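You operate a simulated robot arm through the tools that you are given. There is no shell and no other tool.

The job below is to be done with a simulated robot arm. You get a single attempt, and the scene is never put back.

JOB
Hang the 24 and 17 mm spanners on their marked pegs and put the blue gloves in the purple drawer.
Fine: close the drawer.

It is judged by the outcome, as a careful person would: the job done as asked, and still so three seconds after it is handed in. It fails if anything else is knocked over, pushed out of place, dropped, spilled or broken.

ROBOT AND FRAMES
A 7-joint arm with a two-finger parallel gripper, hanging from a carriage that runs on a rail from [-39, -1] to [2240, 65] (x, y) and turns from -6.004 to 6.004 rad about z. Base frame: it is fixed where the carriage stands at the start and does not move with it; the origin is on the floor, on the carriage's upright axis, x ahead of it, y to its left, z up; the surface under the hand at the start is at about z = 900. Readings come in mm, rad, newtons and seconds.
With the tool pointing down near the work surface it reaches from about 200 to 680 mm from the robot's upright axis, wherever it stands. Its first joint turns from -2.897 to 2.897 rad. Places, roughly: glove pack [-1750, -5250, 750]; inside of the purple drawer [2700, -100, 700]; purple drawer [2600, -100, 800]; spanner [2750, 250, 1000]. Payload 3.91 kg.
The TCP is the grasp point between the finger pads, 30 mm short of the fingertips. In the tool frame z runs along the fingers and y along their closing line. Largest opening 110 mm; finger width 20, thickness 10; the body of the gripper, 48 by 112 mm, starts 55 mm behind the TCP.
Orientation is that of the tool frame in the base frame, as [roll, pitch, yaw] about the fixed x, y, z axes, in that order (R = Rz(yaw) Ry(pitch) Rx(roll)). With the fingers straight down and closing along the base's y, the tool's x points along the base's -x, its y along +y and its z along -z.

CONTROLS
- The arm moves only by the tool apply_moves. Its argument "series" is a list of rows, each an object (a shift or turn left out is 0, a gripper value left out holds the last) with "dp": the shift along the base's x, y, z in m, a list of three; "rotation": the turn, a rotation vector about the base's x, y, z in rad, a list of three. In form: [{"dp": [tx, ty, tz], "rotation": [wx, wy, wz]}, ...]. A call has 1 to 20 rows; each row shifts and turns the commanded pose from where the row before left it. "grip" is the finger opening in m, from 0 to 0.11, set as the call begins (left out, the last holds). Rows are played at 5 a second. More than 50 mm and 0.15 rad between two rows, or a gripper value outside its range, and nothing of the call is played. Where a pose cannot be reached the arm comes as near as it can. A force on the tool above 40 N (or 10 N above the force at the start of the call, whichever is more), or a blocked arm, ends the call early, and 0.2 s more pass. Each finger travels about 108 mm/s and halts on what it meets, pressing with about 41 N; the grip force reading is that of the motor and also rises with nothing between the fingers. The clock runs only during rows and for 0.2 s after the last one: add rows that do not move to give the fingers time. The reply holds the time, the measured pose of the TCP, the force on the tool along the base axes, the opening and the grip force, in the units named above and with some noise, with the torque about the TCP (base axes, N m) and any sound that the robot's microphone picked up, and new pictures: "pictures" is both (left out), scene, wrist or none.
- Cameras (640 x 400 px; columns grow to the right, rows downward): "scene" is now at [275.8, -18.4, 1597.9]; the picture's right is [-0.25, -0.97, 0.00], its down [-0.70, 0.18, -0.69] and it looks along [0.67, -0.18, -0.72] (base axes); focal length 261 px, centre (320, 200). "wrist" rides on the gripper at [72, 17, -103] in the tool frame; the picture's right is [-0.23, 0.97, 0.00], its down [-0.76, -0.18, -0.62] and it looks along [-0.61, -0.14, 0.78] (tool axes); focal length 222 px, centre (320, 200). There is no depth. A picture from a camera that has moved, and an enlarged one, comes with that camera's place and axes in the base frame and with its lens.
- move_column(by): slides the trunk up (or, below 0, down) by that many mm; the arm and the scene camera ride with it, the base frame stays. It gives what a move gives, with no picture.
- roll_base(legs): drives the robot by 1 to 6 legs, each [ahead, left, turn to the left] in mm, mm and rad, along the robot's own axes; the way and the turn of a leg run together, so that a leg with both is an arc; at most 1500 mm and 3.142 rad a leg. The arm and the cameras ride along, it lands a little off, and it stops where it bumps. It keeps to its track: a leg is cut to what the track allows. It gives what a move gives, and a new picture of the scene camera.
- turn_head(pan, tilt): turns the head with the scene camera to pan (to the left, within 2.705 rad either way) and tilt (down, from -0.506 to 1.204), counted from straight ahead of the robot. It gives what a move gives, and a new picture of the scene camera.
- enlarge(camera, box): a new picture of the part [left, top, right, bottom] of that camera's present view, enlarged. It takes no simulated time.
- sign_off(): hands the job in; it is judged then, once.

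Places have to be worked out from the pictures, the camera data and where the tool is seen. Open the gripper and draw the arm clear of the work before you hand the job in, unless the task says otherwise.

The tools are called by a JSON object that holds its "op" and its "data". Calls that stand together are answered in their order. apply_moves: Moves the arm, as the interface text tells. Its arguments: {"type":"object","properties":{"series":{"type":"array","items":{"type":"object","properties":{"dp":{"type":"array","items":{"type":"number"}},"rotation":{"type":"array","items":{"type":"number"}}}}},"grip":{"type":"number"},"pictures":{"type":"string","enum":["both","scene","wrist","none"]}},"required":["series"]} The other tools are called the same way: move_column (by) moves the trunk up or down; roll_base (legs) drives the base; turn_head (pan, tilt) turns the head that bears the scene camera; enlarge (camera, box) takes an enlarged picture of a part of a camera's view; sign_off () hands the job in.

At the start:

```text
t: 0.0
tcp_pos: [501.6, -206.3, 1174.1]
ee_rot: [3.141, 0.0, 3.141]
contact_force: [-0.6, -0.3, 0.8]
wrist_torque: [0.01, -0.01, -0.01]
opening: 110.0
gripper_force: 0.1
trunk travel left (down, up): [-275.0, 305.0]
robot x, y, heading: [1.5, 2.0, 0.002]
head pan, tilt (commanded): [-0.257, 0.803]
```

scene: 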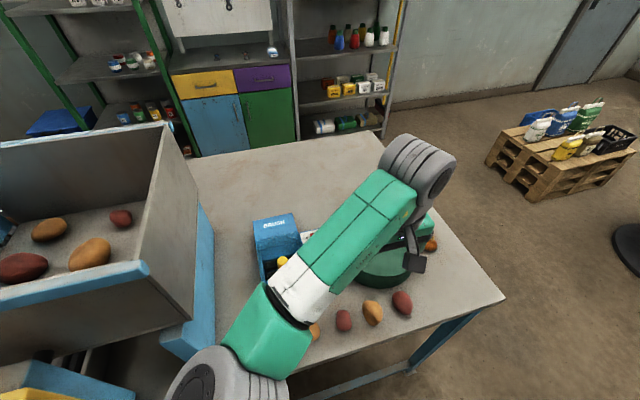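
wrist: 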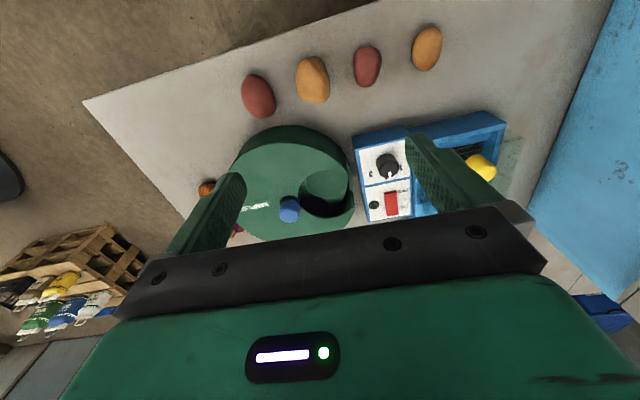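

The start pictures show a work table with a sorting machine, and beyond it a cabinet with yellow and purple drawers. I'll look around with the head before moving anything.

{"op": "turn_head", "data": {"pan": 0.0, "tilt": 0.3}}

```text
t: 0.9
tcp_pos: [501.3, -205.7, 1174.2]
ee_rot: [3.138, -0.002, 3.141]
contact_force: [0.1, -0.1, -0.3]
wrist_torque: [0.01, 0.02, -0.01]
opening: 109.8
gripper_force: 0.0
trunk travel left (down, up): [-275.0, 305.0]
robot x, y, heading: [0.8, 2.7, -0.003]
head pan, tilt (commanded): [0.0, 0.3]
camera scene: at [291.3, 2.0, 1642.4], right [0.0, -1.0, 0.0], down [-0.3, 0.0, -0.95], along [0.95, 0.0, -0.3], focal length 261 px, centre (320, 200)
```

scene: 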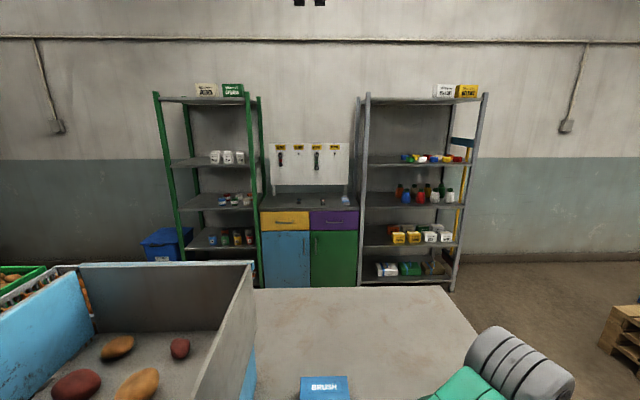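

The cabinet stands ahead with a peg board above it (four yellow labels, two tools already hung) and shelves on both sides. I'll zoom in on the board and shelves, and look at the other directions too.

{"op": "enlarge", "data": {"camera": "scene", "box": [250, 130, 370, 205]}}

{"op": "enlarge", "data": {"camera": "scene", "box": [350, 140, 480, 290]}}

{"op": "enlarge", "data": {"camera": "scene", "box": [140, 80, 270, 270]}}

```text
5.33 times, centred on (310, 168) of scene
camera zoom: at [291.3, 2.0, 1642.4], right [0.0, -1.0, 0.0], down [-0.3, 0.0, -0.95], along [0.95, 0.0, -0.3], focal length 1392 px, centre (373, 373)
```

zoom: 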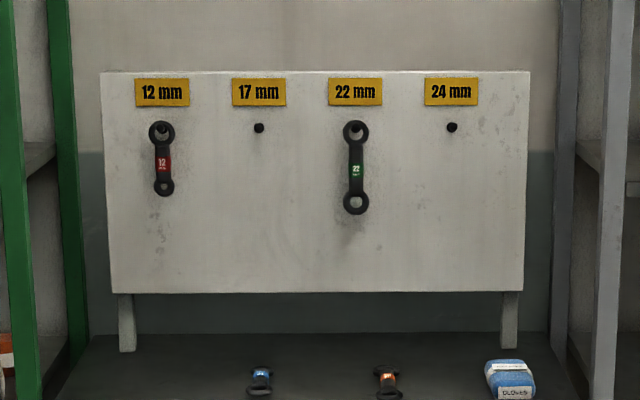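

```text
2.67 times, centred on (415, 215) of scene
camera zoom: at [291.3, 2.0, 1642.4], right [0.0, -1.0, 0.0], down [-0.3, 0.0, -0.95], along [0.95, 0.0, -0.3], focal length 696 px, centre (67, 160)
```

zoom: 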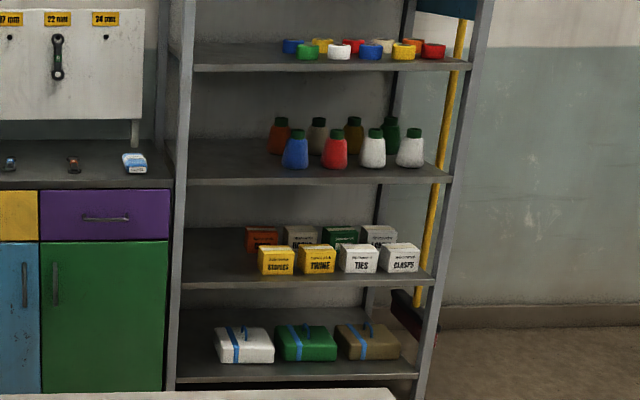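

```text
2.11 times, centred on (205, 175) of scene
camera zoom: at [291.3, 2.0, 1642.4], right [0.0, -1.0, 0.0], down [-0.3, 0.0, -0.95], along [0.95, 0.0, -0.3], focal length 549 px, centre (562, 253)
```

zoom: 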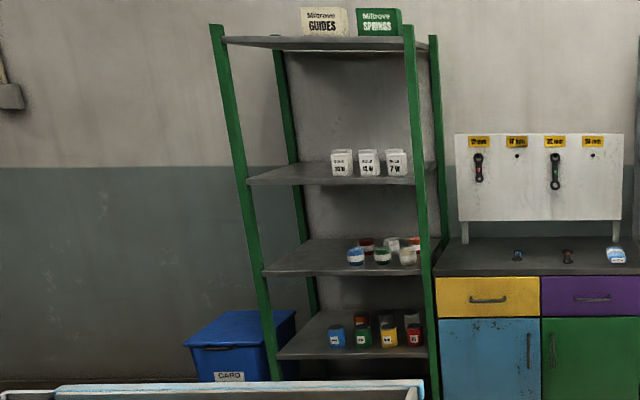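

The two loose spanners (blue and orange tags) and a blue glove pack lie on top of the cabinet, and the empty pegs are marked 17 and 24. I'll raise the trunk so the arm clears the table items, then drive along the rail.

{"op": "move_column", "data": {"by": 250}}

{"op": "turn_head", "data": {"pan": 0.6, "tilt": 0.7}}

{"op": "turn_head", "data": {"pan": -0.5, "tilt": 0.7}}

```text
t: 3.5
tcp_pos: [504.9, -206.6, 1423.4]
ee_rot: [-3.141, 0.0, -3.141]
contact_force: [0.2, -0.2, 0.9]
wrist_torque: [0.08, -0.02, 0.0]
opening: 110.0
gripper_force: 0.1
trunk travel left (down, up): [-525.0, 55.0]
robot x, y, heading: [-2.6, -0.7, -0.0]
head pan, tilt (commanded): [0.0, 0.3]
```

```text
t: 4.5
tcp_pos: [502.8, -207.7, 1424.1]
ee_rot: [-3.141, 0.0, 3.142]
contact_force: [-0.5, 0.6, -0.1]
wrist_torque: [-0.02, 0.02, -0.02]
opening: 110.1
gripper_force: 0.0
trunk travel left (down, up): [-525.0, 55.0]
robot x, y, heading: [2.0, -2.4, -0.004]
head pan, tilt (commanded): [0.6, 0.7]
camera scene: at [268.0, 49.9, 1856.4], right [0.56, -0.83, 0.0], down [-0.53, -0.36, -0.77], along [0.63, 0.43, -0.64], focal length 261 px, centre (320, 200)
```

scene: 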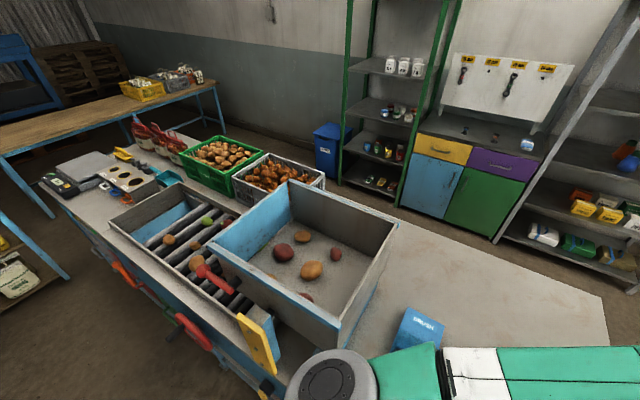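

```text
t: 5.8
tcp_pos: [502.6, -206.6, 1424.3]
ee_rot: [3.141, 0.0, 3.141]
contact_force: [0.3, 0.7, 0.1]
wrist_torque: [-0.01, 0.01, -0.01]
opening: 110.0
gripper_force: 0.1
trunk travel left (down, up): [-525.0, 55.0]
robot x, y, heading: [3.6, -1.0, 0.007]
head pan, tilt (commanded): [-0.499, 0.7]
camera scene: at [272.5, -38.6, 1856.4], right [-0.48, -0.88, 0.0], down [-0.57, 0.31, -0.76], along [0.67, -0.37, -0.64], focal length 261 px, centre (320, 200)
```

scene: 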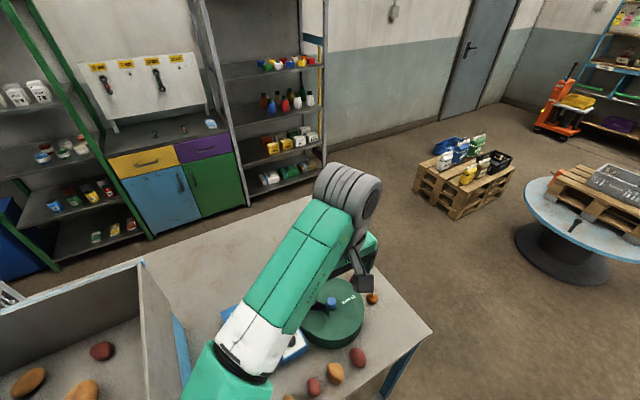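

The path ahead looks clear now that the arm is about 1.4 m up and to the right of the bin. I'll drive forward 1.2 m and then take another look at the cabinet.

{"op": "roll_base", "data": {"legs": [[1200, 0, 0]]}}

{"op": "turn_head", "data": {"pan": 0.0, "tilt": 0.6}}

```text
t: 11.9
tcp_pos: [1697.5, -172.5, 1423.8]
ee_rot: [-3.14, 0.0, 3.14]
contact_force: [0.7, -0.4, 0.6]
wrist_torque: [0.0, 0.01, 0.03]
opening: 110.1
gripper_force: 0.1
trunk travel left (down, up): [-525.0, 55.0]
robot x, y, heading: [1196.5, 34.6, 0.005]
head pan, tilt (commanded): [-0.499, 0.7]
camera scene: at [1468.5, -3.8, 1856.4], right [-0.48, -0.88, 0.0], down [-0.57, 0.31, -0.76], along [0.67, -0.37, -0.64], focal length 261 px, centre (320, 200)
```

scene: 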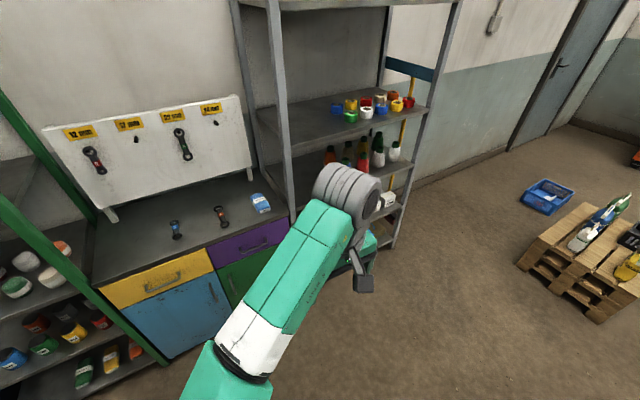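

```text
t: 12.8
tcp_pos: [1699.0, -172.9, 1424.6]
ee_rot: [3.14, 0.001, -3.141]
contact_force: [0.5, -0.8, -0.7]
wrist_torque: [0.01, 0.0, -0.02]
opening: 109.7
gripper_force: 0.0
trunk travel left (down, up): [-525.0, 55.0]
robot x, y, heading: [1198.6, 36.0, 0.001]
head pan, tilt (commanded): [0.0, 0.6]
camera scene: at [1482.2, 36.8, 1865.0], right [0.0, -1.0, 0.0], down [-0.57, 0.0, -0.82], along [0.82, 0.0, -0.57], focal length 261 px, centre (320, 200)
```

scene: 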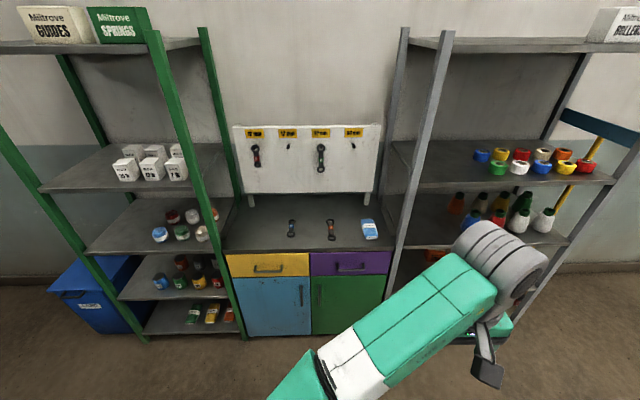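

Working from this view: cabinet top at about z≈845, front edge at x≈2490, spanners near x≈2655 with y≈+210 (blue) and −28 (orange), gloves at y≈−253, pegs at roughly z≈1280. I'll drive closer to identify the spanners and see the pegs properly.

{"op": "roll_base", "data": {"legs": [[700, 0, 0]]}}

{"op": "turn_head", "data": {"pan": 0.0, "tilt": 0.8}}

```text
t: 16.7
tcp_pos: [2392.8, -152.3, 1422.9]
ee_rot: [3.141, -0.001, 3.141]
contact_force: [-1.0, 0.4, 0.3]
wrist_torque: [0.01, 0.0, -0.01]
opening: 110.3
gripper_force: 0.1
trunk travel left (down, up): [-525.0, 55.0]
robot x, y, heading: [1887.2, 53.2, 0.003]
head pan, tilt (commanded): [0.0, 0.6]
camera scene: at [2176.2, 57.0, 1865.0], right [0.0, -1.0, 0.0], down [-0.56, 0.0, -0.83], along [0.83, 0.0, -0.56], focal length 261 px, centre (320, 200)
```

scene: 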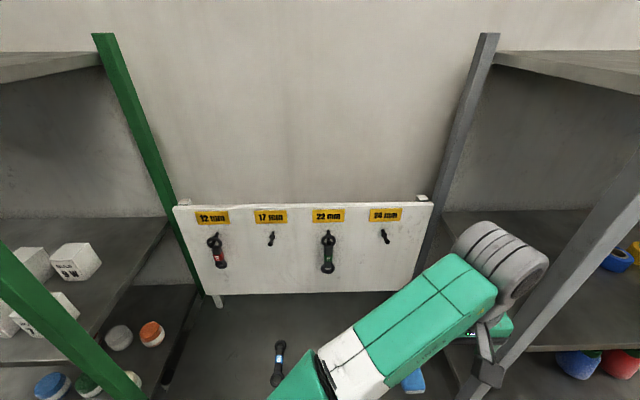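

```text
t: 17.4
tcp_pos: [2391.8, -151.5, 1424.0]
ee_rot: [3.141, 0.0, 3.141]
contact_force: [-0.6, 0.5, -0.3]
wrist_torque: [-0.02, 0.01, 0.0]
opening: 110.2
gripper_force: 0.0
trunk travel left (down, up): [-525.0, 55.0]
robot x, y, heading: [1889.9, 56.2, 0.003]
head pan, tilt (commanded): [0.0, 0.799]
camera scene: at [2168.6, 57.0, 1848.2], right [0.0, -1.0, 0.0], down [-0.72, 0.0, -0.7], along [0.7, 0.0, -0.72], focal length 261 px, centre (320, 200)
```

scene: 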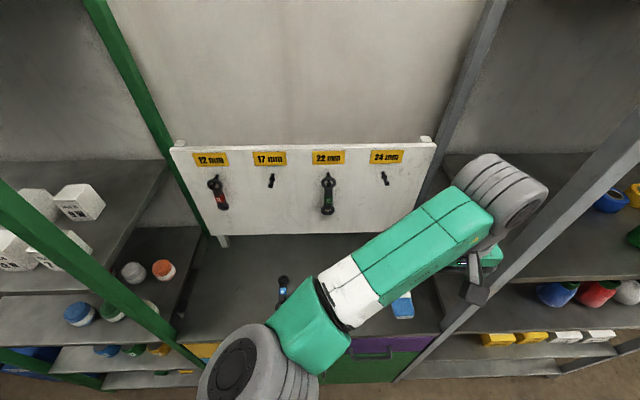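

I'll enlarge the pegs and the spanners in this view.

{"op": "enlarge", "data": {"camera": "scene", "box": [180, 140, 300, 215]}}

{"op": "enlarge", "data": {"camera": "scene", "box": [310, 140, 430, 215]}}

{"op": "enlarge", "data": {"camera": "scene", "box": [220, 230, 380, 330]}}

{"op": "enlarge", "data": {"camera": "wrist", "box": [0, 0, 640, 400]}}

```text
5.33 times, centred on (240, 178) of scene
camera zoom: at [2168.6, 57.0, 1848.2], right [0.0, -1.0, 0.0], down [-0.72, 0.0, -0.7], along [0.7, 0.0, -0.72], focal length 1392 px, centre (747, 320)
```

zoom: 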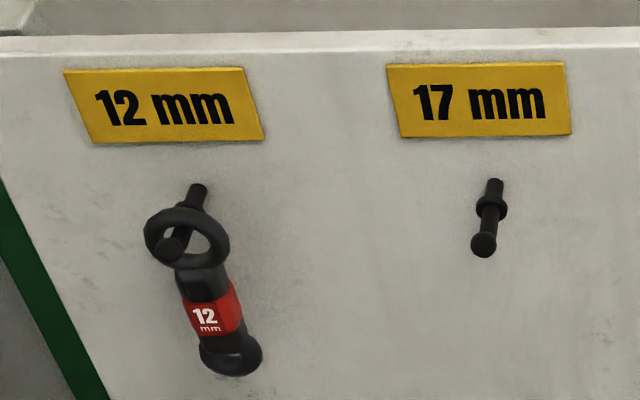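

```text
5.33 times, centred on (370, 178) of scene
camera zoom: at [2168.6, 57.0, 1848.2], right [0.0, -1.0, 0.0], down [-0.72, 0.0, -0.7], along [0.7, 0.0, -0.72], focal length 1392 px, centre (53, 320)
```

zoom: 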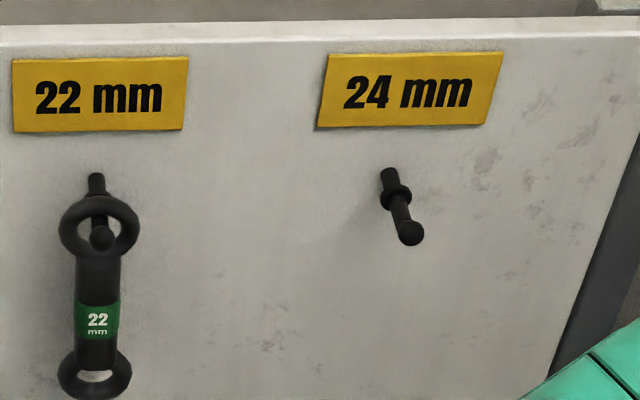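

```text
4.00 times, centred on (300, 280) of scene
camera zoom: at [2168.6, 57.0, 1848.2], right [0.0, -1.0, 0.0], down [-0.72, 0.0, -0.7], along [0.7, 0.0, -0.72], focal length 1044 px, centre (400, -120)
```

zoom: 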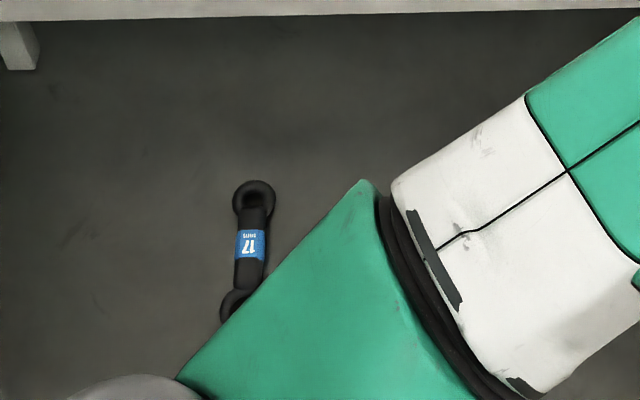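

```text
1.00 times, centred on (320, 200) of wrist (not enlarged: the box is as wide or as high as the picture)
camera zoom: at [2320.0, -135.5, 1527.2], right [0.23, 0.97, 0.0], down [0.76, -0.18, 0.62], along [0.61, -0.14, -0.78], focal length 222 px, centre (320, 200)
```

zoom: 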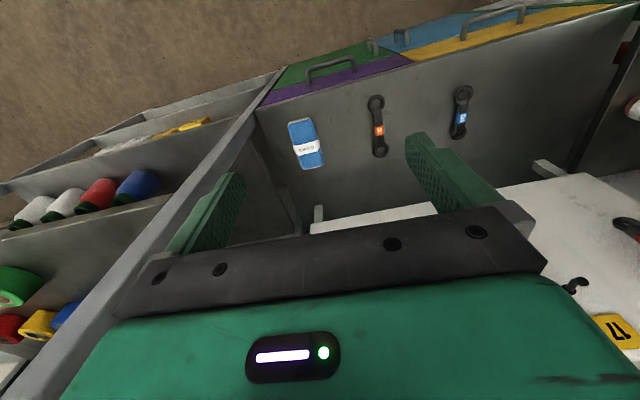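

The 17 mm is the blue-tagged one, so the orange one should be the 24; I'll zoom the wrist view, which sees both spanners and the gloves.

{"op": "enlarge", "data": {"camera": "wrist", "box": [340, 70, 500, 170]}}

{"op": "enlarge", "data": {"camera": "wrist", "box": [240, 50, 400, 150]}}

{"op": "enlarge", "data": {"camera": "wrist", "box": [540, 200, 640, 262]}}

```text
4.00 times, centred on (420, 120) of wrist
camera zoom: at [2320.0, -135.5, 1527.2], right [0.23, 0.97, 0.0], down [0.76, -0.18, 0.62], along [0.61, -0.14, -0.78], focal length 888 px, centre (-80, 520)
```

zoom: 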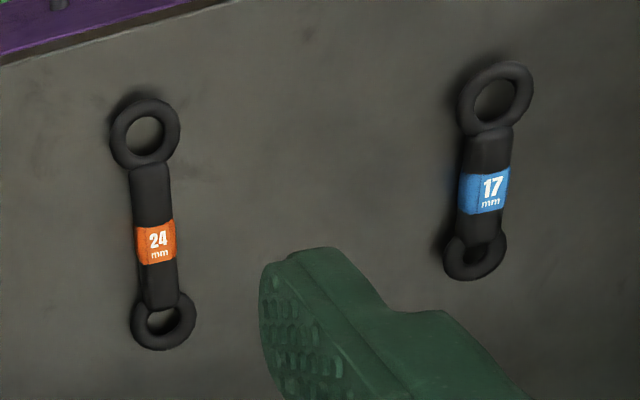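

```text
4.00 times, centred on (320, 100) of wrist
camera zoom: at [2320.0, -135.5, 1527.2], right [0.23, 0.97, 0.0], down [0.76, -0.18, 0.62], along [0.61, -0.14, -0.78], focal length 888 px, centre (320, 600)
```

zoom: 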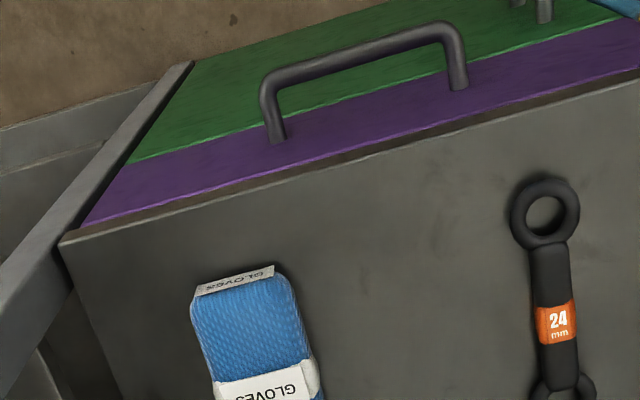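

```text
6.40 times, centred on (590, 231) of wrist
camera zoom: at [2320.0, -135.5, 1527.2], right [0.23, 0.97, 0.0], down [0.76, -0.18, 0.62], along [0.61, -0.14, -0.78], focal length 1422 px, centre (-1408, 2)
```

zoom: 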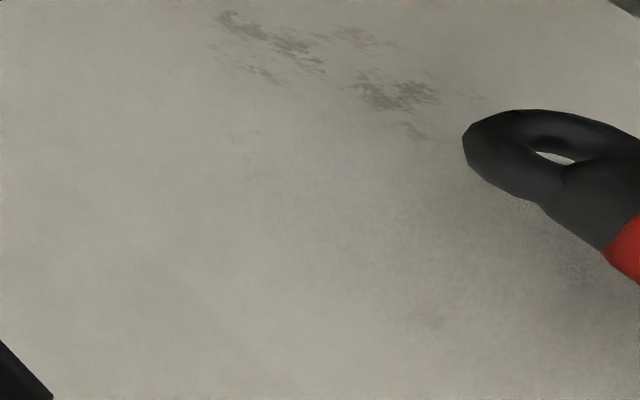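

The big ring of each spanner points toward the robot (−x) and the tags read 17 and 24. I estimate the cabinet top at z≈890, the board face at x≈2830 and the pegs at z≈1290. I'll drive forward so the spanners are within comfortable reach, then check with a downward look.

{"op": "roll_base", "data": {"legs": [[260, 0, 0]]}}

{"op": "turn_head", "data": {"pan": 0.0, "tilt": 0.9}}

{"op": "apply_moves", "data": {"series": [{"dp": [0, 0, 0]}], "pictures": "wrist"}}

```text
t: 19.2
tcp_pos: [2648.9, -143.7, 1423.6]
ee_rot: [-3.141, -0.001, -3.138]
contact_force: [-0.1, 0.5, -0.8]
wrist_torque: [0.0, 0.0, -0.01]
opening: 110.1
gripper_force: 0.1
trunk travel left (down, up): [-525.0, 55.0]
robot x, y, heading: [2147.1, 61.5, 0.001]
head pan, tilt (commanded): [0.0, 0.799]
camera scene: at [2425.0, 64.7, 1848.1], right [0.0, -1.0, 0.0], down [-0.72, 0.0, -0.7], along [0.7, 0.0, -0.72], focal length 261 px, centre (320, 200)
```

scene: 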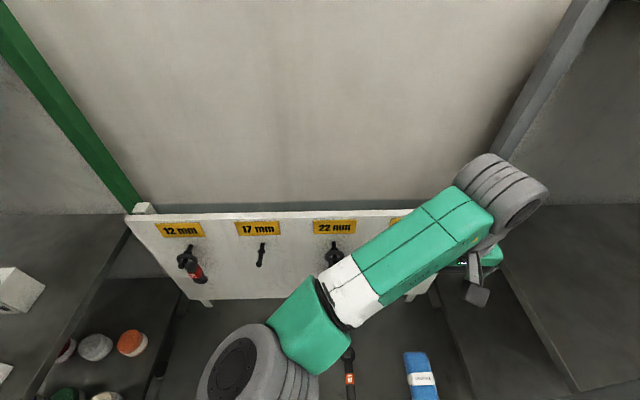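

```text
t: 19.9
tcp_pos: [2649.5, -144.7, 1424.5]
ee_rot: [3.141, -0.002, -3.141]
contact_force: [-0.3, 0.3, 0.9]
wrist_torque: [0.02, -0.01, 0.0]
opening: 110.0
gripper_force: 0.0
trunk travel left (down, up): [-525.0, 55.0]
robot x, y, heading: [2145.3, 62.8, 0.006]
head pan, tilt (commanded): [0.0, 0.901]
camera scene: at [2419.9, 64.7, 1840.3], right [0.0, -1.0, 0.0], down [-0.78, 0.0, -0.62], along [0.62, 0.0, -0.78], focal length 261 px, centre (320, 200)
```

scene: 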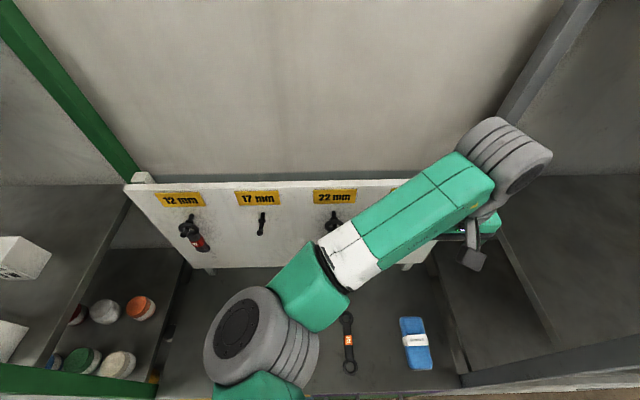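

```text
t: 20.3
tcp_pos: [2650.0, -144.1, 1423.9]
ee_rot: [-3.141, 0.0, -3.141]
contact_force: [0.7, 0.9, 0.3]
wrist_torque: [0.04, -0.01, 0.02]
opening: 110.0
gripper_force: 0.0
trunk travel left (down, up): [-525.0, 55.0]
robot x, y, heading: [2145.5, 60.8, 0.001]
head pan, tilt (commanded): [0.0, 0.901]
camera wrist: at [2576.7, -127.7, 1527.2], right [0.23, 0.97, 0.0], down [0.76, -0.18, 0.62], along [0.61, -0.14, -0.78], focal length 222 px, centre (320, 200)
```

wrist: 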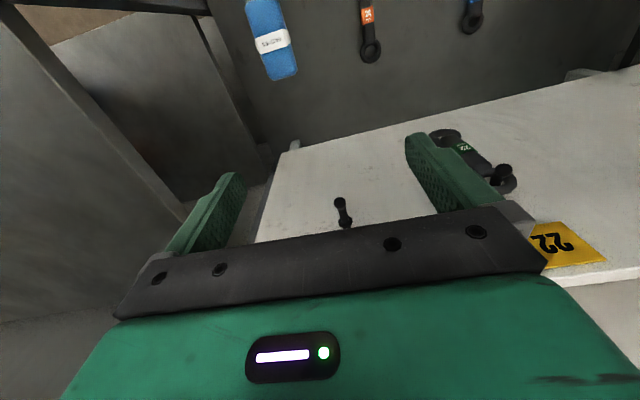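

The 24 mm spanner's label is at about [2587, −26], and both the scene and wrist views agree on z≈895. To hang it with the big ring up, the tool has to be turned by 180° between picking and hanging, so I'll test the yaw turn in free air after drawing back a little.

{"op": "apply_moves", "data": {"series": [{"dp": [-0.04, 0.02, 0]}, {"dp": [-0.04, 0.02, 0]}, {"dp": [-0.04, 0.02, 0]}, {"rotation": [0, 0, 0.15]}, {"rotation": [0, 0, 0.15]}, {"rotation": [0, 0, 0.15]}, {"rotation": [0, 0, 0.15]}, {"rotation": [0, 0, 0.15]}, {"rotation": [0, 0, 0.15]}], "pictures": "scene"}}

```text
t: 22.3
tcp_pos: [2528.9, -84.3, 1423.7]
ee_rot: [3.14, -0.001, -2.236]
contact_force: [0.4, 0.5, 0.9]
wrist_torque: [0.03, 0.05, 0.01]
opening: 110.1
gripper_force: 0.1
trunk travel left (down, up): [-525.0, 55.0]
robot x, y, heading: [2147.0, 63.1, 0.001]
head pan, tilt (commanded): [0.0, 0.901]
camera scene: at [2419.9, 64.7, 1840.2], right [0.0, -1.0, 0.0], down [-0.78, 0.0, -0.62], along [0.62, 0.0, -0.78], focal length 261 px, centre (320, 200)
```

scene: 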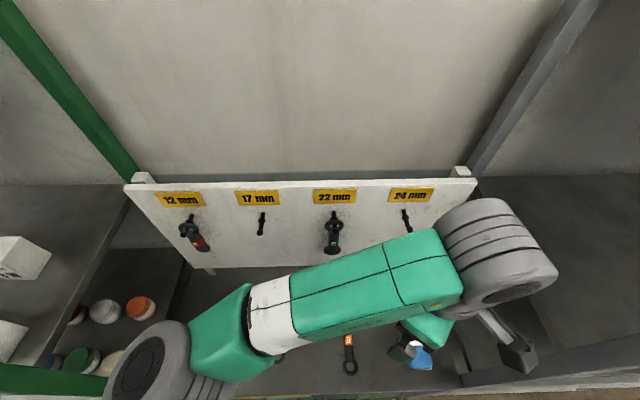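

The yaw follows well so far. I'll continue turning to yaw ≈ 0.

{"op": "apply_moves", "data": {"series": [{"rotation": [0, 0, 0.15]}, {"rotation": [0, 0, 0.15]}, {"rotation": [0, 0, 0.15]}, {"rotation": [0, 0, 0.15]}, {"rotation": [0, 0, 0.15]}, {"rotation": [0, 0, 0.15]}, {"rotation": [0, 0, 0.15]}, {"rotation": [0, 0, 0.15]}, {"rotation": [0, 0, 0.15]}, {"rotation": [0, 0, 0.15]}, {"rotation": [0, 0, 0.15]}, {"rotation": [0, 0, 0.15]}, {"rotation": [0, 0, 0.15]}, {"rotation": [0, 0, 0.15]}, {"rotation": [0, 0, 0.14]}], "pictures": "both"}}

```text
t: 24.4
tcp_pos: [2674.8, -2.5, 1343.0]
ee_rot: [3.135, 0.0, -0.885]
contact_force: [-24.8, -4.7, 12.9]
wrist_torque: [0.33, -0.33, 0.47]
opening: 98.8
gripper_force: 0.0
out of reach, approached as far as the arm can: row 5, 6, 7, 8, 9, 10
trunk travel left (down, up): [-525.0, 55.0]
robot x, y, heading: [2144.1, 66.1, 0.003]
head pan, tilt (commanded): [0.0, 0.901]
stopped in row 10: the force on the tool passed its limit at 63 N (the readings are from after the stop); the commanded pose is now the measured one
camera scene: at [2418.5, 64.2, 1840.0], right [0.0, -1.0, 0.0], down [-0.78, 0.0, -0.62], along [0.62, 0.0, -0.78], focal length 261 px, centre (320, 200)
camera wrist: at [2707.9, -70.1, 1446.9], right [-0.9, -0.44, 0.0], down [-0.34, 0.7, 0.62], along [-0.28, 0.56, -0.78], focal length 222 px, centre (320, 200)
```

scene: 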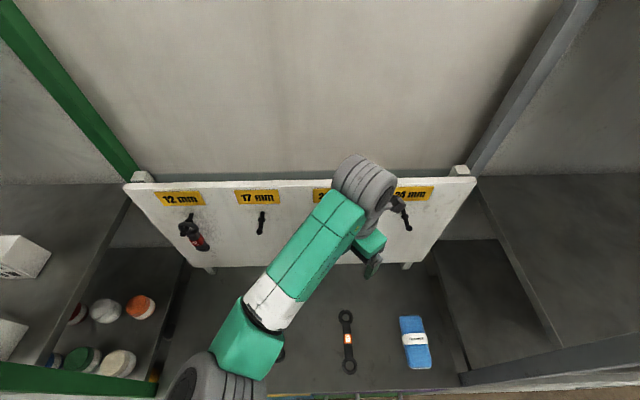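
wrist: 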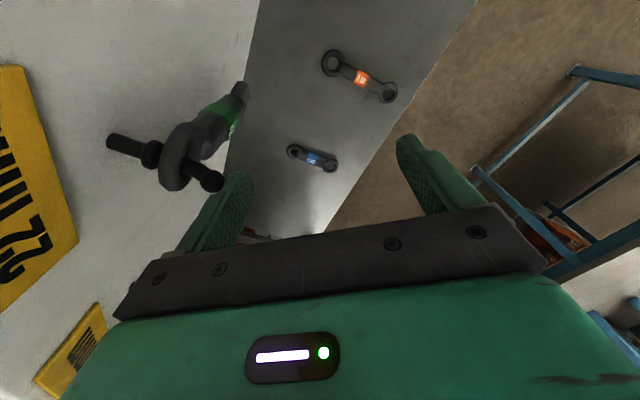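

The pose was out of reach and the arm strayed, touching the hung 22 mm spanner. I'll zoom in to see the contact before backing off.

{"op": "enlarge", "data": {"camera": "wrist", "box": [80, 70, 280, 195]}}

{"op": "enlarge", "data": {"camera": "scene", "box": [310, 150, 430, 290]}}

```text
3.20 times, centred on (180, 132) of wrist
camera zoom: at [2707.9, -70.1, 1446.9], right [-0.9, -0.44, 0.0], down [-0.34, 0.7, 0.62], along [-0.28, 0.56, -0.78], focal length 711 px, centre (768, 416)
```

zoom: 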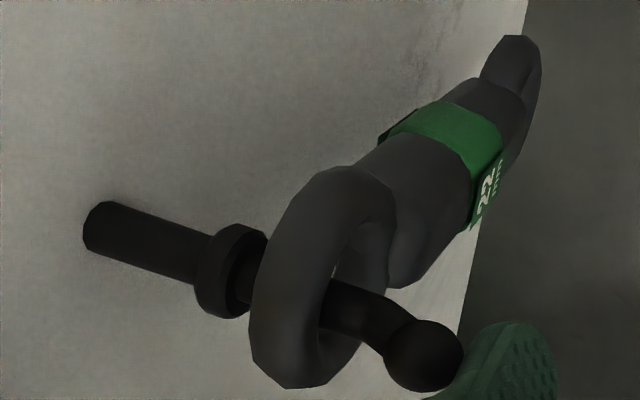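

```text
2.86 times, centred on (370, 220) of scene
camera zoom: at [2418.5, 64.2, 1840.0], right [0.0, -1.0, 0.0], down [-0.78, 0.0, -0.62], along [0.62, 0.0, -0.78], focal length 746 px, centre (177, 143)
```

zoom: 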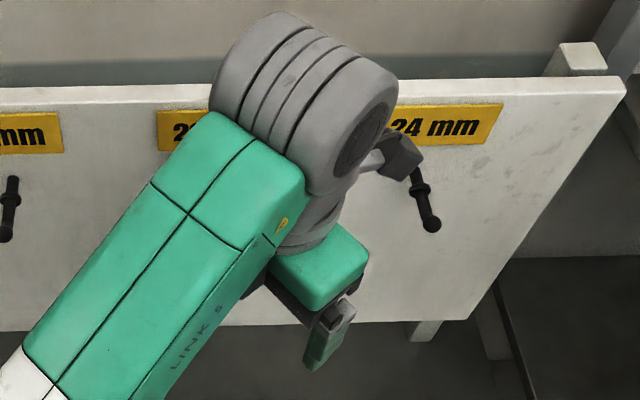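

The 22 mm spanner is still properly on its peg; only the ball tip of the peg touches my finger. I'll retreat straight back in −x.

{"op": "apply_moves", "data": {"series": [{"dp": [-0.01, 0, 0]}, {"dp": [-0.02, 0, 0]}, {"dp": [-0.03, 0, 0]}, {"dp": [-0.04, 0, 0]}, {"dp": [-0.04, 0, 0]}], "pictures": "both"}}

```text
t: 25.6
tcp_pos: [2600.5, 40.8, 1286.9]
ee_rot: [3.142, -0.006, -0.883]
contact_force: [1.1, -0.1, 0.1]
wrist_torque: [0.01, 0.04, -0.02]
opening: 109.9
gripper_force: 0.0
out of reach, approached as far as the arm can: row 1, 2, 3, 4, 5
trunk travel left (down, up): [-525.0, 55.0]
robot x, y, heading: [2144.3, 60.8, 0.003]
head pan, tilt (commanded): [0.0, 0.901]
camera scene: at [2419.7, 64.5, 1840.3], right [0.0, -1.0, 0.0], down [-0.78, 0.0, -0.62], along [0.62, 0.0, -0.78], focal length 261 px, centre (320, 200)
camera wrist: at [2633.3, -26.1, 1390.5], right [-0.9, -0.44, 0.0], down [-0.35, 0.7, 0.62], along [-0.27, 0.56, -0.79], focal length 222 px, centre (320, 200)
```

scene: 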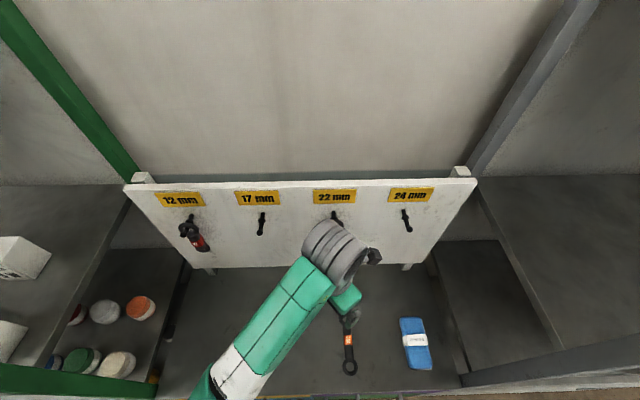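
wrist: 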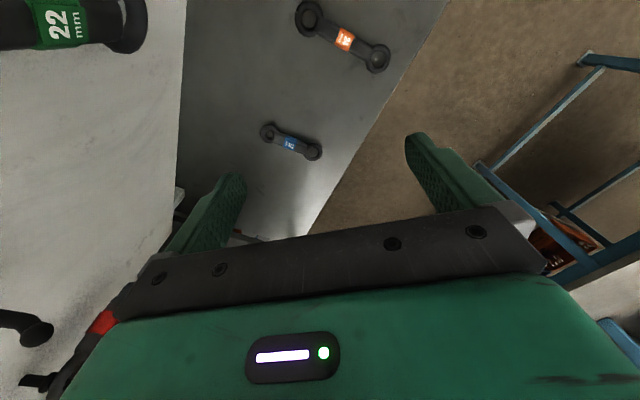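

The limit is on the positive yaw side, so the half turn has to go the other way (negative). I'll unwind first, staying well back from the board.

{"op": "apply_moves", "data": {"series": [{"rotation": [0, 0, -0.15]}, {"rotation": [0, 0, -0.15]}, {"rotation": [0, 0, -0.15]}, {"rotation": [0, 0, -0.15]}, {"rotation": [0, 0, -0.15]}, {"rotation": [0, 0, -0.15]}, {"rotation": [0, 0, -0.15]}, {"rotation": [0, 0, -0.15]}], "pictures": "scene"}}

```text
t: 27.4
tcp_pos: [2599.2, 41.7, 1287.7]
ee_rot: [3.139, -0.004, -2.083]
contact_force: [-0.6, 0.2, -0.5]
wrist_torque: [0.0, -0.02, 0.0]
opening: 110.3
gripper_force: 0.0
trunk travel left (down, up): [-525.0, 55.0]
robot x, y, heading: [2146.7, 62.4, 0.002]
head pan, tilt (commanded): [0.0, 0.901]
camera scene: at [2419.6, 64.6, 1840.2], right [0.0, -1.0, 0.0], down [-0.78, 0.0, -0.62], along [0.62, 0.0, -0.78], focal length 261 px, centre (320, 200)
```

scene: 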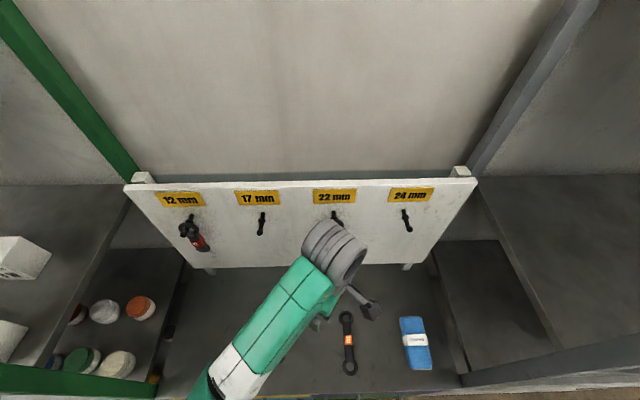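

The tool came back in reach and holds position. I'll continue in the negative direction in small batches.

{"op": "apply_moves", "data": {"series": [{"rotation": [0, 0, -0.15]}, {"rotation": [0, 0, -0.15]}, {"rotation": [0, 0, -0.15]}, {"rotation": [0, 0, -0.15]}, {"rotation": [0, 0, -0.15]}, {"rotation": [0, 0, -0.15]}, {"rotation": [0, 0, -0.15]}, {"dp": [-0.03, -0.02, 0], "rotation": [0, 0, -0.15]}, {"dp": [-0.03, -0.02, 0], "rotation": [0, 0, -0.15]}, {"rotation": [0, 0, -0.15]}, {"rotation": [0, 0, -0.15]}, {"rotation": [0, 0, -0.15]}], "pictures": "scene"}}

```text
t: 30.0
tcp_pos: [2539.3, 0.5, 1286.5]
ee_rot: [3.14, -0.004, 2.399]
contact_force: [0.6, 0.3, 0.2]
wrist_torque: [0.01, 0.0, -0.02]
opening: 110.0
gripper_force: 0.0
trunk travel left (down, up): [-525.0, 55.0]
robot x, y, heading: [2146.5, 63.3, -0.0]
head pan, tilt (commanded): [0.0, 0.901]
camera scene: at [2419.6, 64.6, 1840.2], right [0.0, -1.0, 0.0], down [-0.78, 0.0, -0.62], along [0.62, 0.0, -0.78], focal length 261 px, centre (320, 200)
```

scene: 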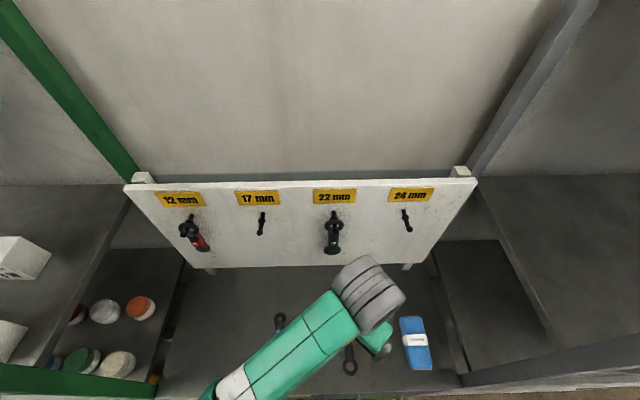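

Turning this way is working (yaw now 2.40, position held). I'll keep going toward yaw 0.

{"op": "apply_moves", "data": {"series": [{"rotation": [0, 0, -0.15]}, {"rotation": [0, 0, -0.15]}, {"rotation": [0, 0, -0.15]}, {"rotation": [0, 0, -0.15]}, {"rotation": [0, 0, -0.15]}, {"rotation": [0, 0, -0.15]}, {"rotation": [0, 0, -0.15]}, {"rotation": [0, 0, -0.15]}], "pictures": "none"}}

{"op": "apply_moves", "data": {"series": [{"rotation": [0, 0, -0.15]}, {"rotation": [0, 0, -0.15]}, {"rotation": [0, 0, -0.15]}, {"rotation": [0, 0, -0.15]}], "pictures": "none"}}

{"op": "apply_moves", "data": {"series": [{"rotation": [0, 0, -0.15]}, {"rotation": [0, 0, -0.15]}, {"rotation": [0, 0, -0.15]}, {"rotation": [0, 0, -0.149]}], "pictures": "both"}}

```text
t: 31.8
tcp_pos: [2539.2, 1.1, 1287.9]
ee_rot: [3.141, -0.003, 1.201]
contact_force: [-0.6, 0.7, 0.0]
wrist_torque: [0.03, 0.0, 0.01]
opening: 110.0
gripper_force: 0.1
trunk travel left (down, up): [-525.0, 55.0]
robot x, y, heading: [2148.1, 61.6, 0.004]
head pan, tilt (commanded): [0.0, 0.901]
```

```text
t: 32.8
tcp_pos: [2538.2, 1.5, 1287.3]
ee_rot: [3.14, -0.002, 0.601]
contact_force: [0.4, 0.6, 0.2]
wrist_torque: [-0.01, 0.01, 0.02]
opening: 110.0
gripper_force: 0.0
trunk travel left (down, up): [-525.0, 55.0]
robot x, y, heading: [2144.6, 65.0, -0.001]
head pan, tilt (commanded): [0.0, 0.901]
```

```text
t: 33.8
tcp_pos: [2538.8, 1.5, 1287.8]
ee_rot: [3.139, -0.004, 0.004]
contact_force: [0.2, -0.1, -0.3]
wrist_torque: [0.0, -0.01, 0.03]
opening: 109.8
gripper_force: 0.0
trunk travel left (down, up): [-525.0, 55.0]
robot x, y, heading: [2146.8, 59.5, -0.001]
head pan, tilt (commanded): [0.0, 0.901]
camera scene: at [2419.6, 64.5, 1840.2], right [0.0, -1.0, 0.0], down [-0.78, 0.0, -0.62], along [0.62, 0.0, -0.78], focal length 261 px, centre (320, 200)
camera wrist: at [2611.5, -15.8, 1390.2], right [-0.22, -0.97, 0.0], down [-0.76, 0.18, 0.62], along [-0.61, 0.14, -0.78], focal length 222 px, centre (320, 200)
```

scene: 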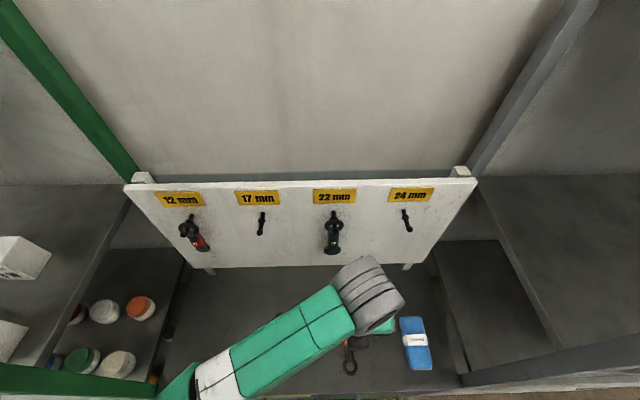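
wrist: 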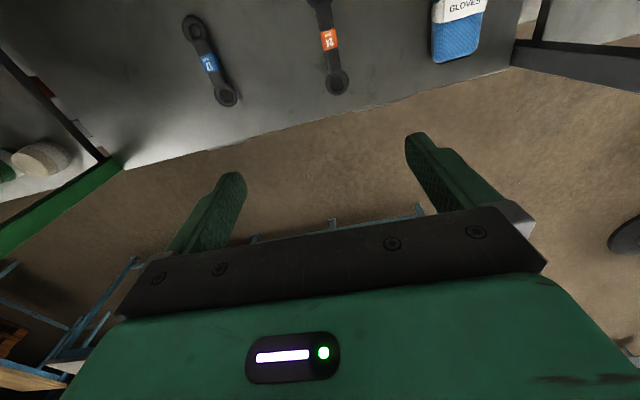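

Yaw 0 is reached without trouble, and the hung 12 and 22 mm spanners are undisturbed. Now I'll test pitching the tool up to horizontal (pointing at the board) from this orientation, keeping well back.

{"op": "apply_moves", "data": {"series": [{"dp": [0.01, 0, 0], "rotation": [0, -0.15, 0]}, {"dp": [0.01, 0, 0], "rotation": [0, -0.15, 0]}, {"dp": [0.01, 0, 0], "rotation": [0, -0.15, 0]}, {"dp": [0.01, 0, 0], "rotation": [0, -0.15, 0]}], "pictures": "none"}}

{"op": "apply_moves", "data": {"series": [{"dp": [0.01, 0, 0], "rotation": [0, -0.15, 0]}, {"dp": [0.01, 0, 0], "rotation": [0, -0.15, 0]}, {"dp": [0.01, 0, 0], "rotation": [0, -0.15, 0]}], "pictures": "scene"}}

```text
t: 34.8
tcp_pos: [2580.4, 0.8, 1286.0]
ee_rot: [3.137, -0.603, 0.007]
contact_force: [-0.1, 0.4, 0.6]
wrist_torque: [0.05, -0.02, 0.03]
opening: 110.0
gripper_force: 0.1
trunk travel left (down, up): [-525.0, 55.0]
robot x, y, heading: [2146.8, 60.2, 0.002]
head pan, tilt (commanded): [0.0, 0.901]
```

```text
t: 35.6
tcp_pos: [2609.7, 0.1, 1287.7]
ee_rot: [3.128, -1.055, 0.013]
contact_force: [0.6, 0.3, 1.3]
wrist_torque: [0.01, 0.03, -0.02]
opening: 110.1
gripper_force: 0.0
trunk travel left (down, up): [-525.0, 55.0]
robot x, y, heading: [2146.8, 64.7, 0.003]
head pan, tilt (commanded): [0.0, 0.901]
camera scene: at [2419.6, 64.6, 1840.3], right [0.0, -1.0, 0.0], down [-0.78, 0.0, -0.62], along [0.62, 0.0, -0.78], focal length 261 px, centre (320, 200)
```

scene: 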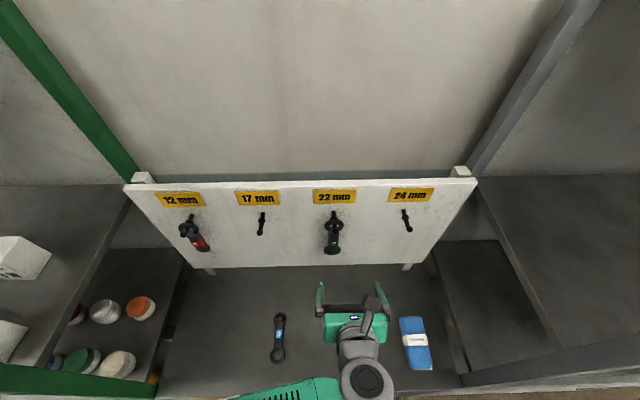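

The pitching works too. I'll finish to horizontal.

{"op": "apply_moves", "data": {"series": [{"rotation": [0, -0.15, 0]}, {"rotation": [0, -0.15, 0]}, {"rotation": [0, -0.15, 0]}, {"rotation": [0, -0.066, 0]}], "pictures": "both"}}

```text
t: 36.6
tcp_pos: [2610.2, 1.1, 1287.3]
ee_rot: [1.836, -1.567, 1.306]
contact_force: [0.1, 0.4, -0.5]
wrist_torque: [0.0, -0.02, -0.01]
opening: 110.0
gripper_force: 0.0
trunk travel left (down, up): [-525.0, 55.0]
robot x, y, heading: [2145.4, 61.6, -0.002]
head pan, tilt (commanded): [0.0, 0.901]
camera scene: at [2419.6, 64.6, 1840.3], right [0.0, -1.0, 0.0], down [-0.78, 0.0, -0.62], along [0.62, 0.0, -0.78], focal length 261 px, centre (320, 200)
camera wrist: at [2505.9, -16.0, 1359.2], right [0.0, -0.98, -0.22], down [-0.62, 0.17, -0.76], along [0.78, 0.14, -0.61], focal length 222 px, centre (320, 200)
```

scene: 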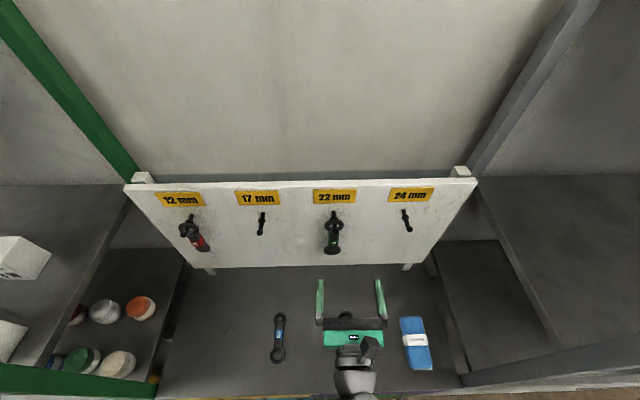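
wrist: 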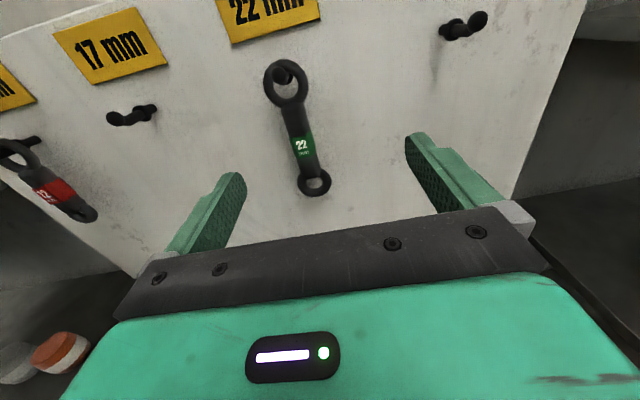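

Horizontal pose reached, with both cameras clearly viewing the pegs. I'll enlarge the pegs in both views to triangulate them.

{"op": "enlarge", "data": {"camera": "scene", "box": [240, 190, 304, 230]}}

{"op": "enlarge", "data": {"camera": "scene", "box": [370, 190, 434, 230]}}

{"op": "enlarge", "data": {"camera": "wrist", "box": [420, 0, 500, 50]}}

{"op": "enlarge", "data": {"camera": "wrist", "box": [90, 90, 170, 140]}}

{"op": "enlarge", "data": {"camera": "wrist", "box": [240, 40, 368, 120]}}

```text
10.00 times, centred on (272, 210) of scene
camera zoom: at [2419.6, 64.6, 1840.3], right [0.0, -1.0, 0.0], down [-0.78, 0.0, -0.62], along [0.62, 0.0, -0.78], focal length 2610 px, centre (800, 100)
```

zoom: 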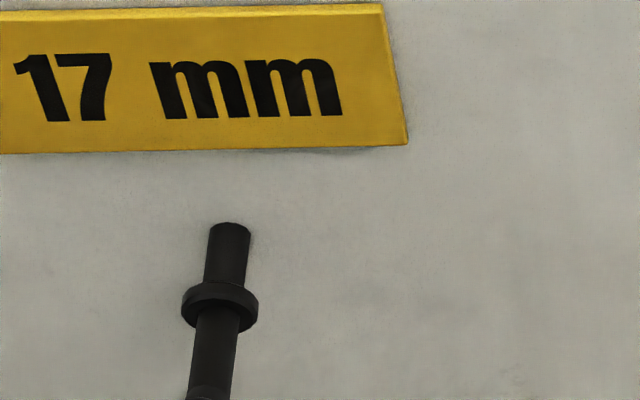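

```text
10.00 times, centred on (402, 210) of scene
camera zoom: at [2419.6, 64.6, 1840.3], right [0.0, -1.0, 0.0], down [-0.78, 0.0, -0.62], along [0.62, 0.0, -0.78], focal length 2610 px, centre (-500, 100)
```

zoom: 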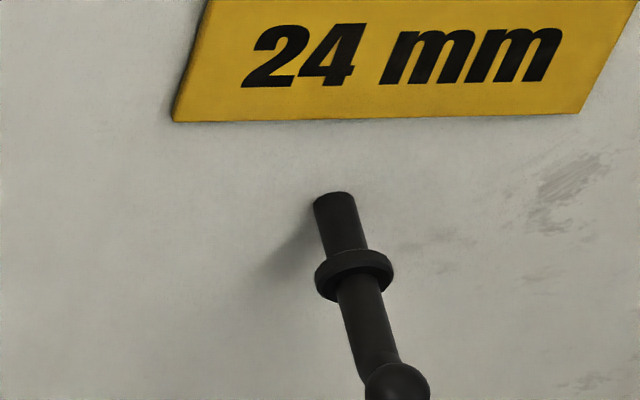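

```text
8.00 times, centred on (460, 25) of wrist
camera zoom: at [2505.9, -16.0, 1359.2], right [0.0, -0.98, -0.22], down [-0.62, 0.17, -0.76], along [0.78, 0.14, -0.61], focal length 1777 px, centre (-800, 1600)
```

zoom: 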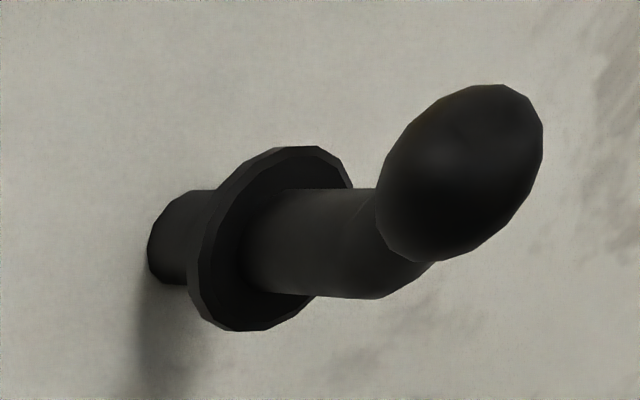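

```text
8.00 times, centred on (130, 115) of wrist
camera zoom: at [2505.9, -16.0, 1359.2], right [0.0, -0.98, -0.22], down [-0.62, 0.17, -0.76], along [0.78, 0.14, -0.61], focal length 1777 px, centre (1840, 880)
```

zoom: 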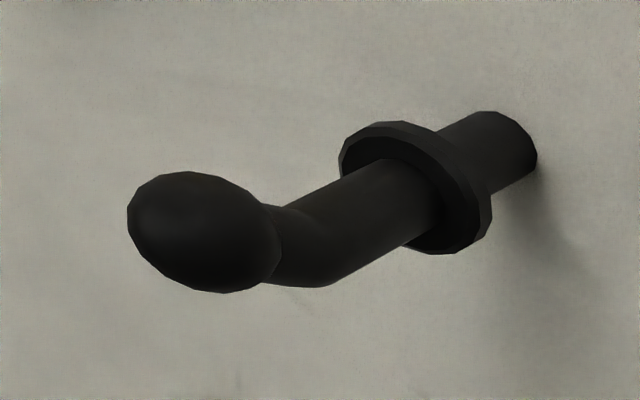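

```text
5.00 times, centred on (304, 80) of wrist
camera zoom: at [2505.9, -16.0, 1359.2], right [0.0, -0.98, -0.22], down [-0.62, 0.17, -0.76], along [0.78, 0.14, -0.61], focal length 1111 px, centre (400, 800)
```

zoom: 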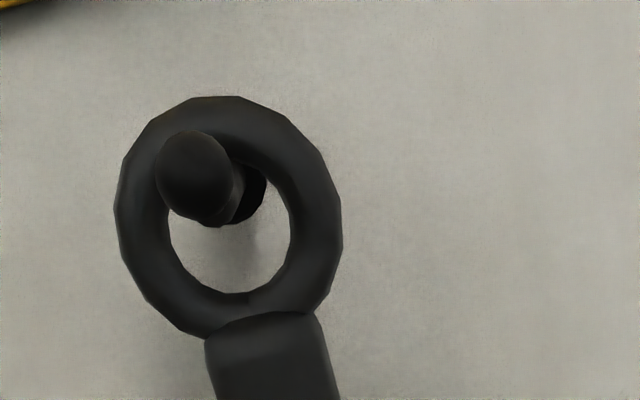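

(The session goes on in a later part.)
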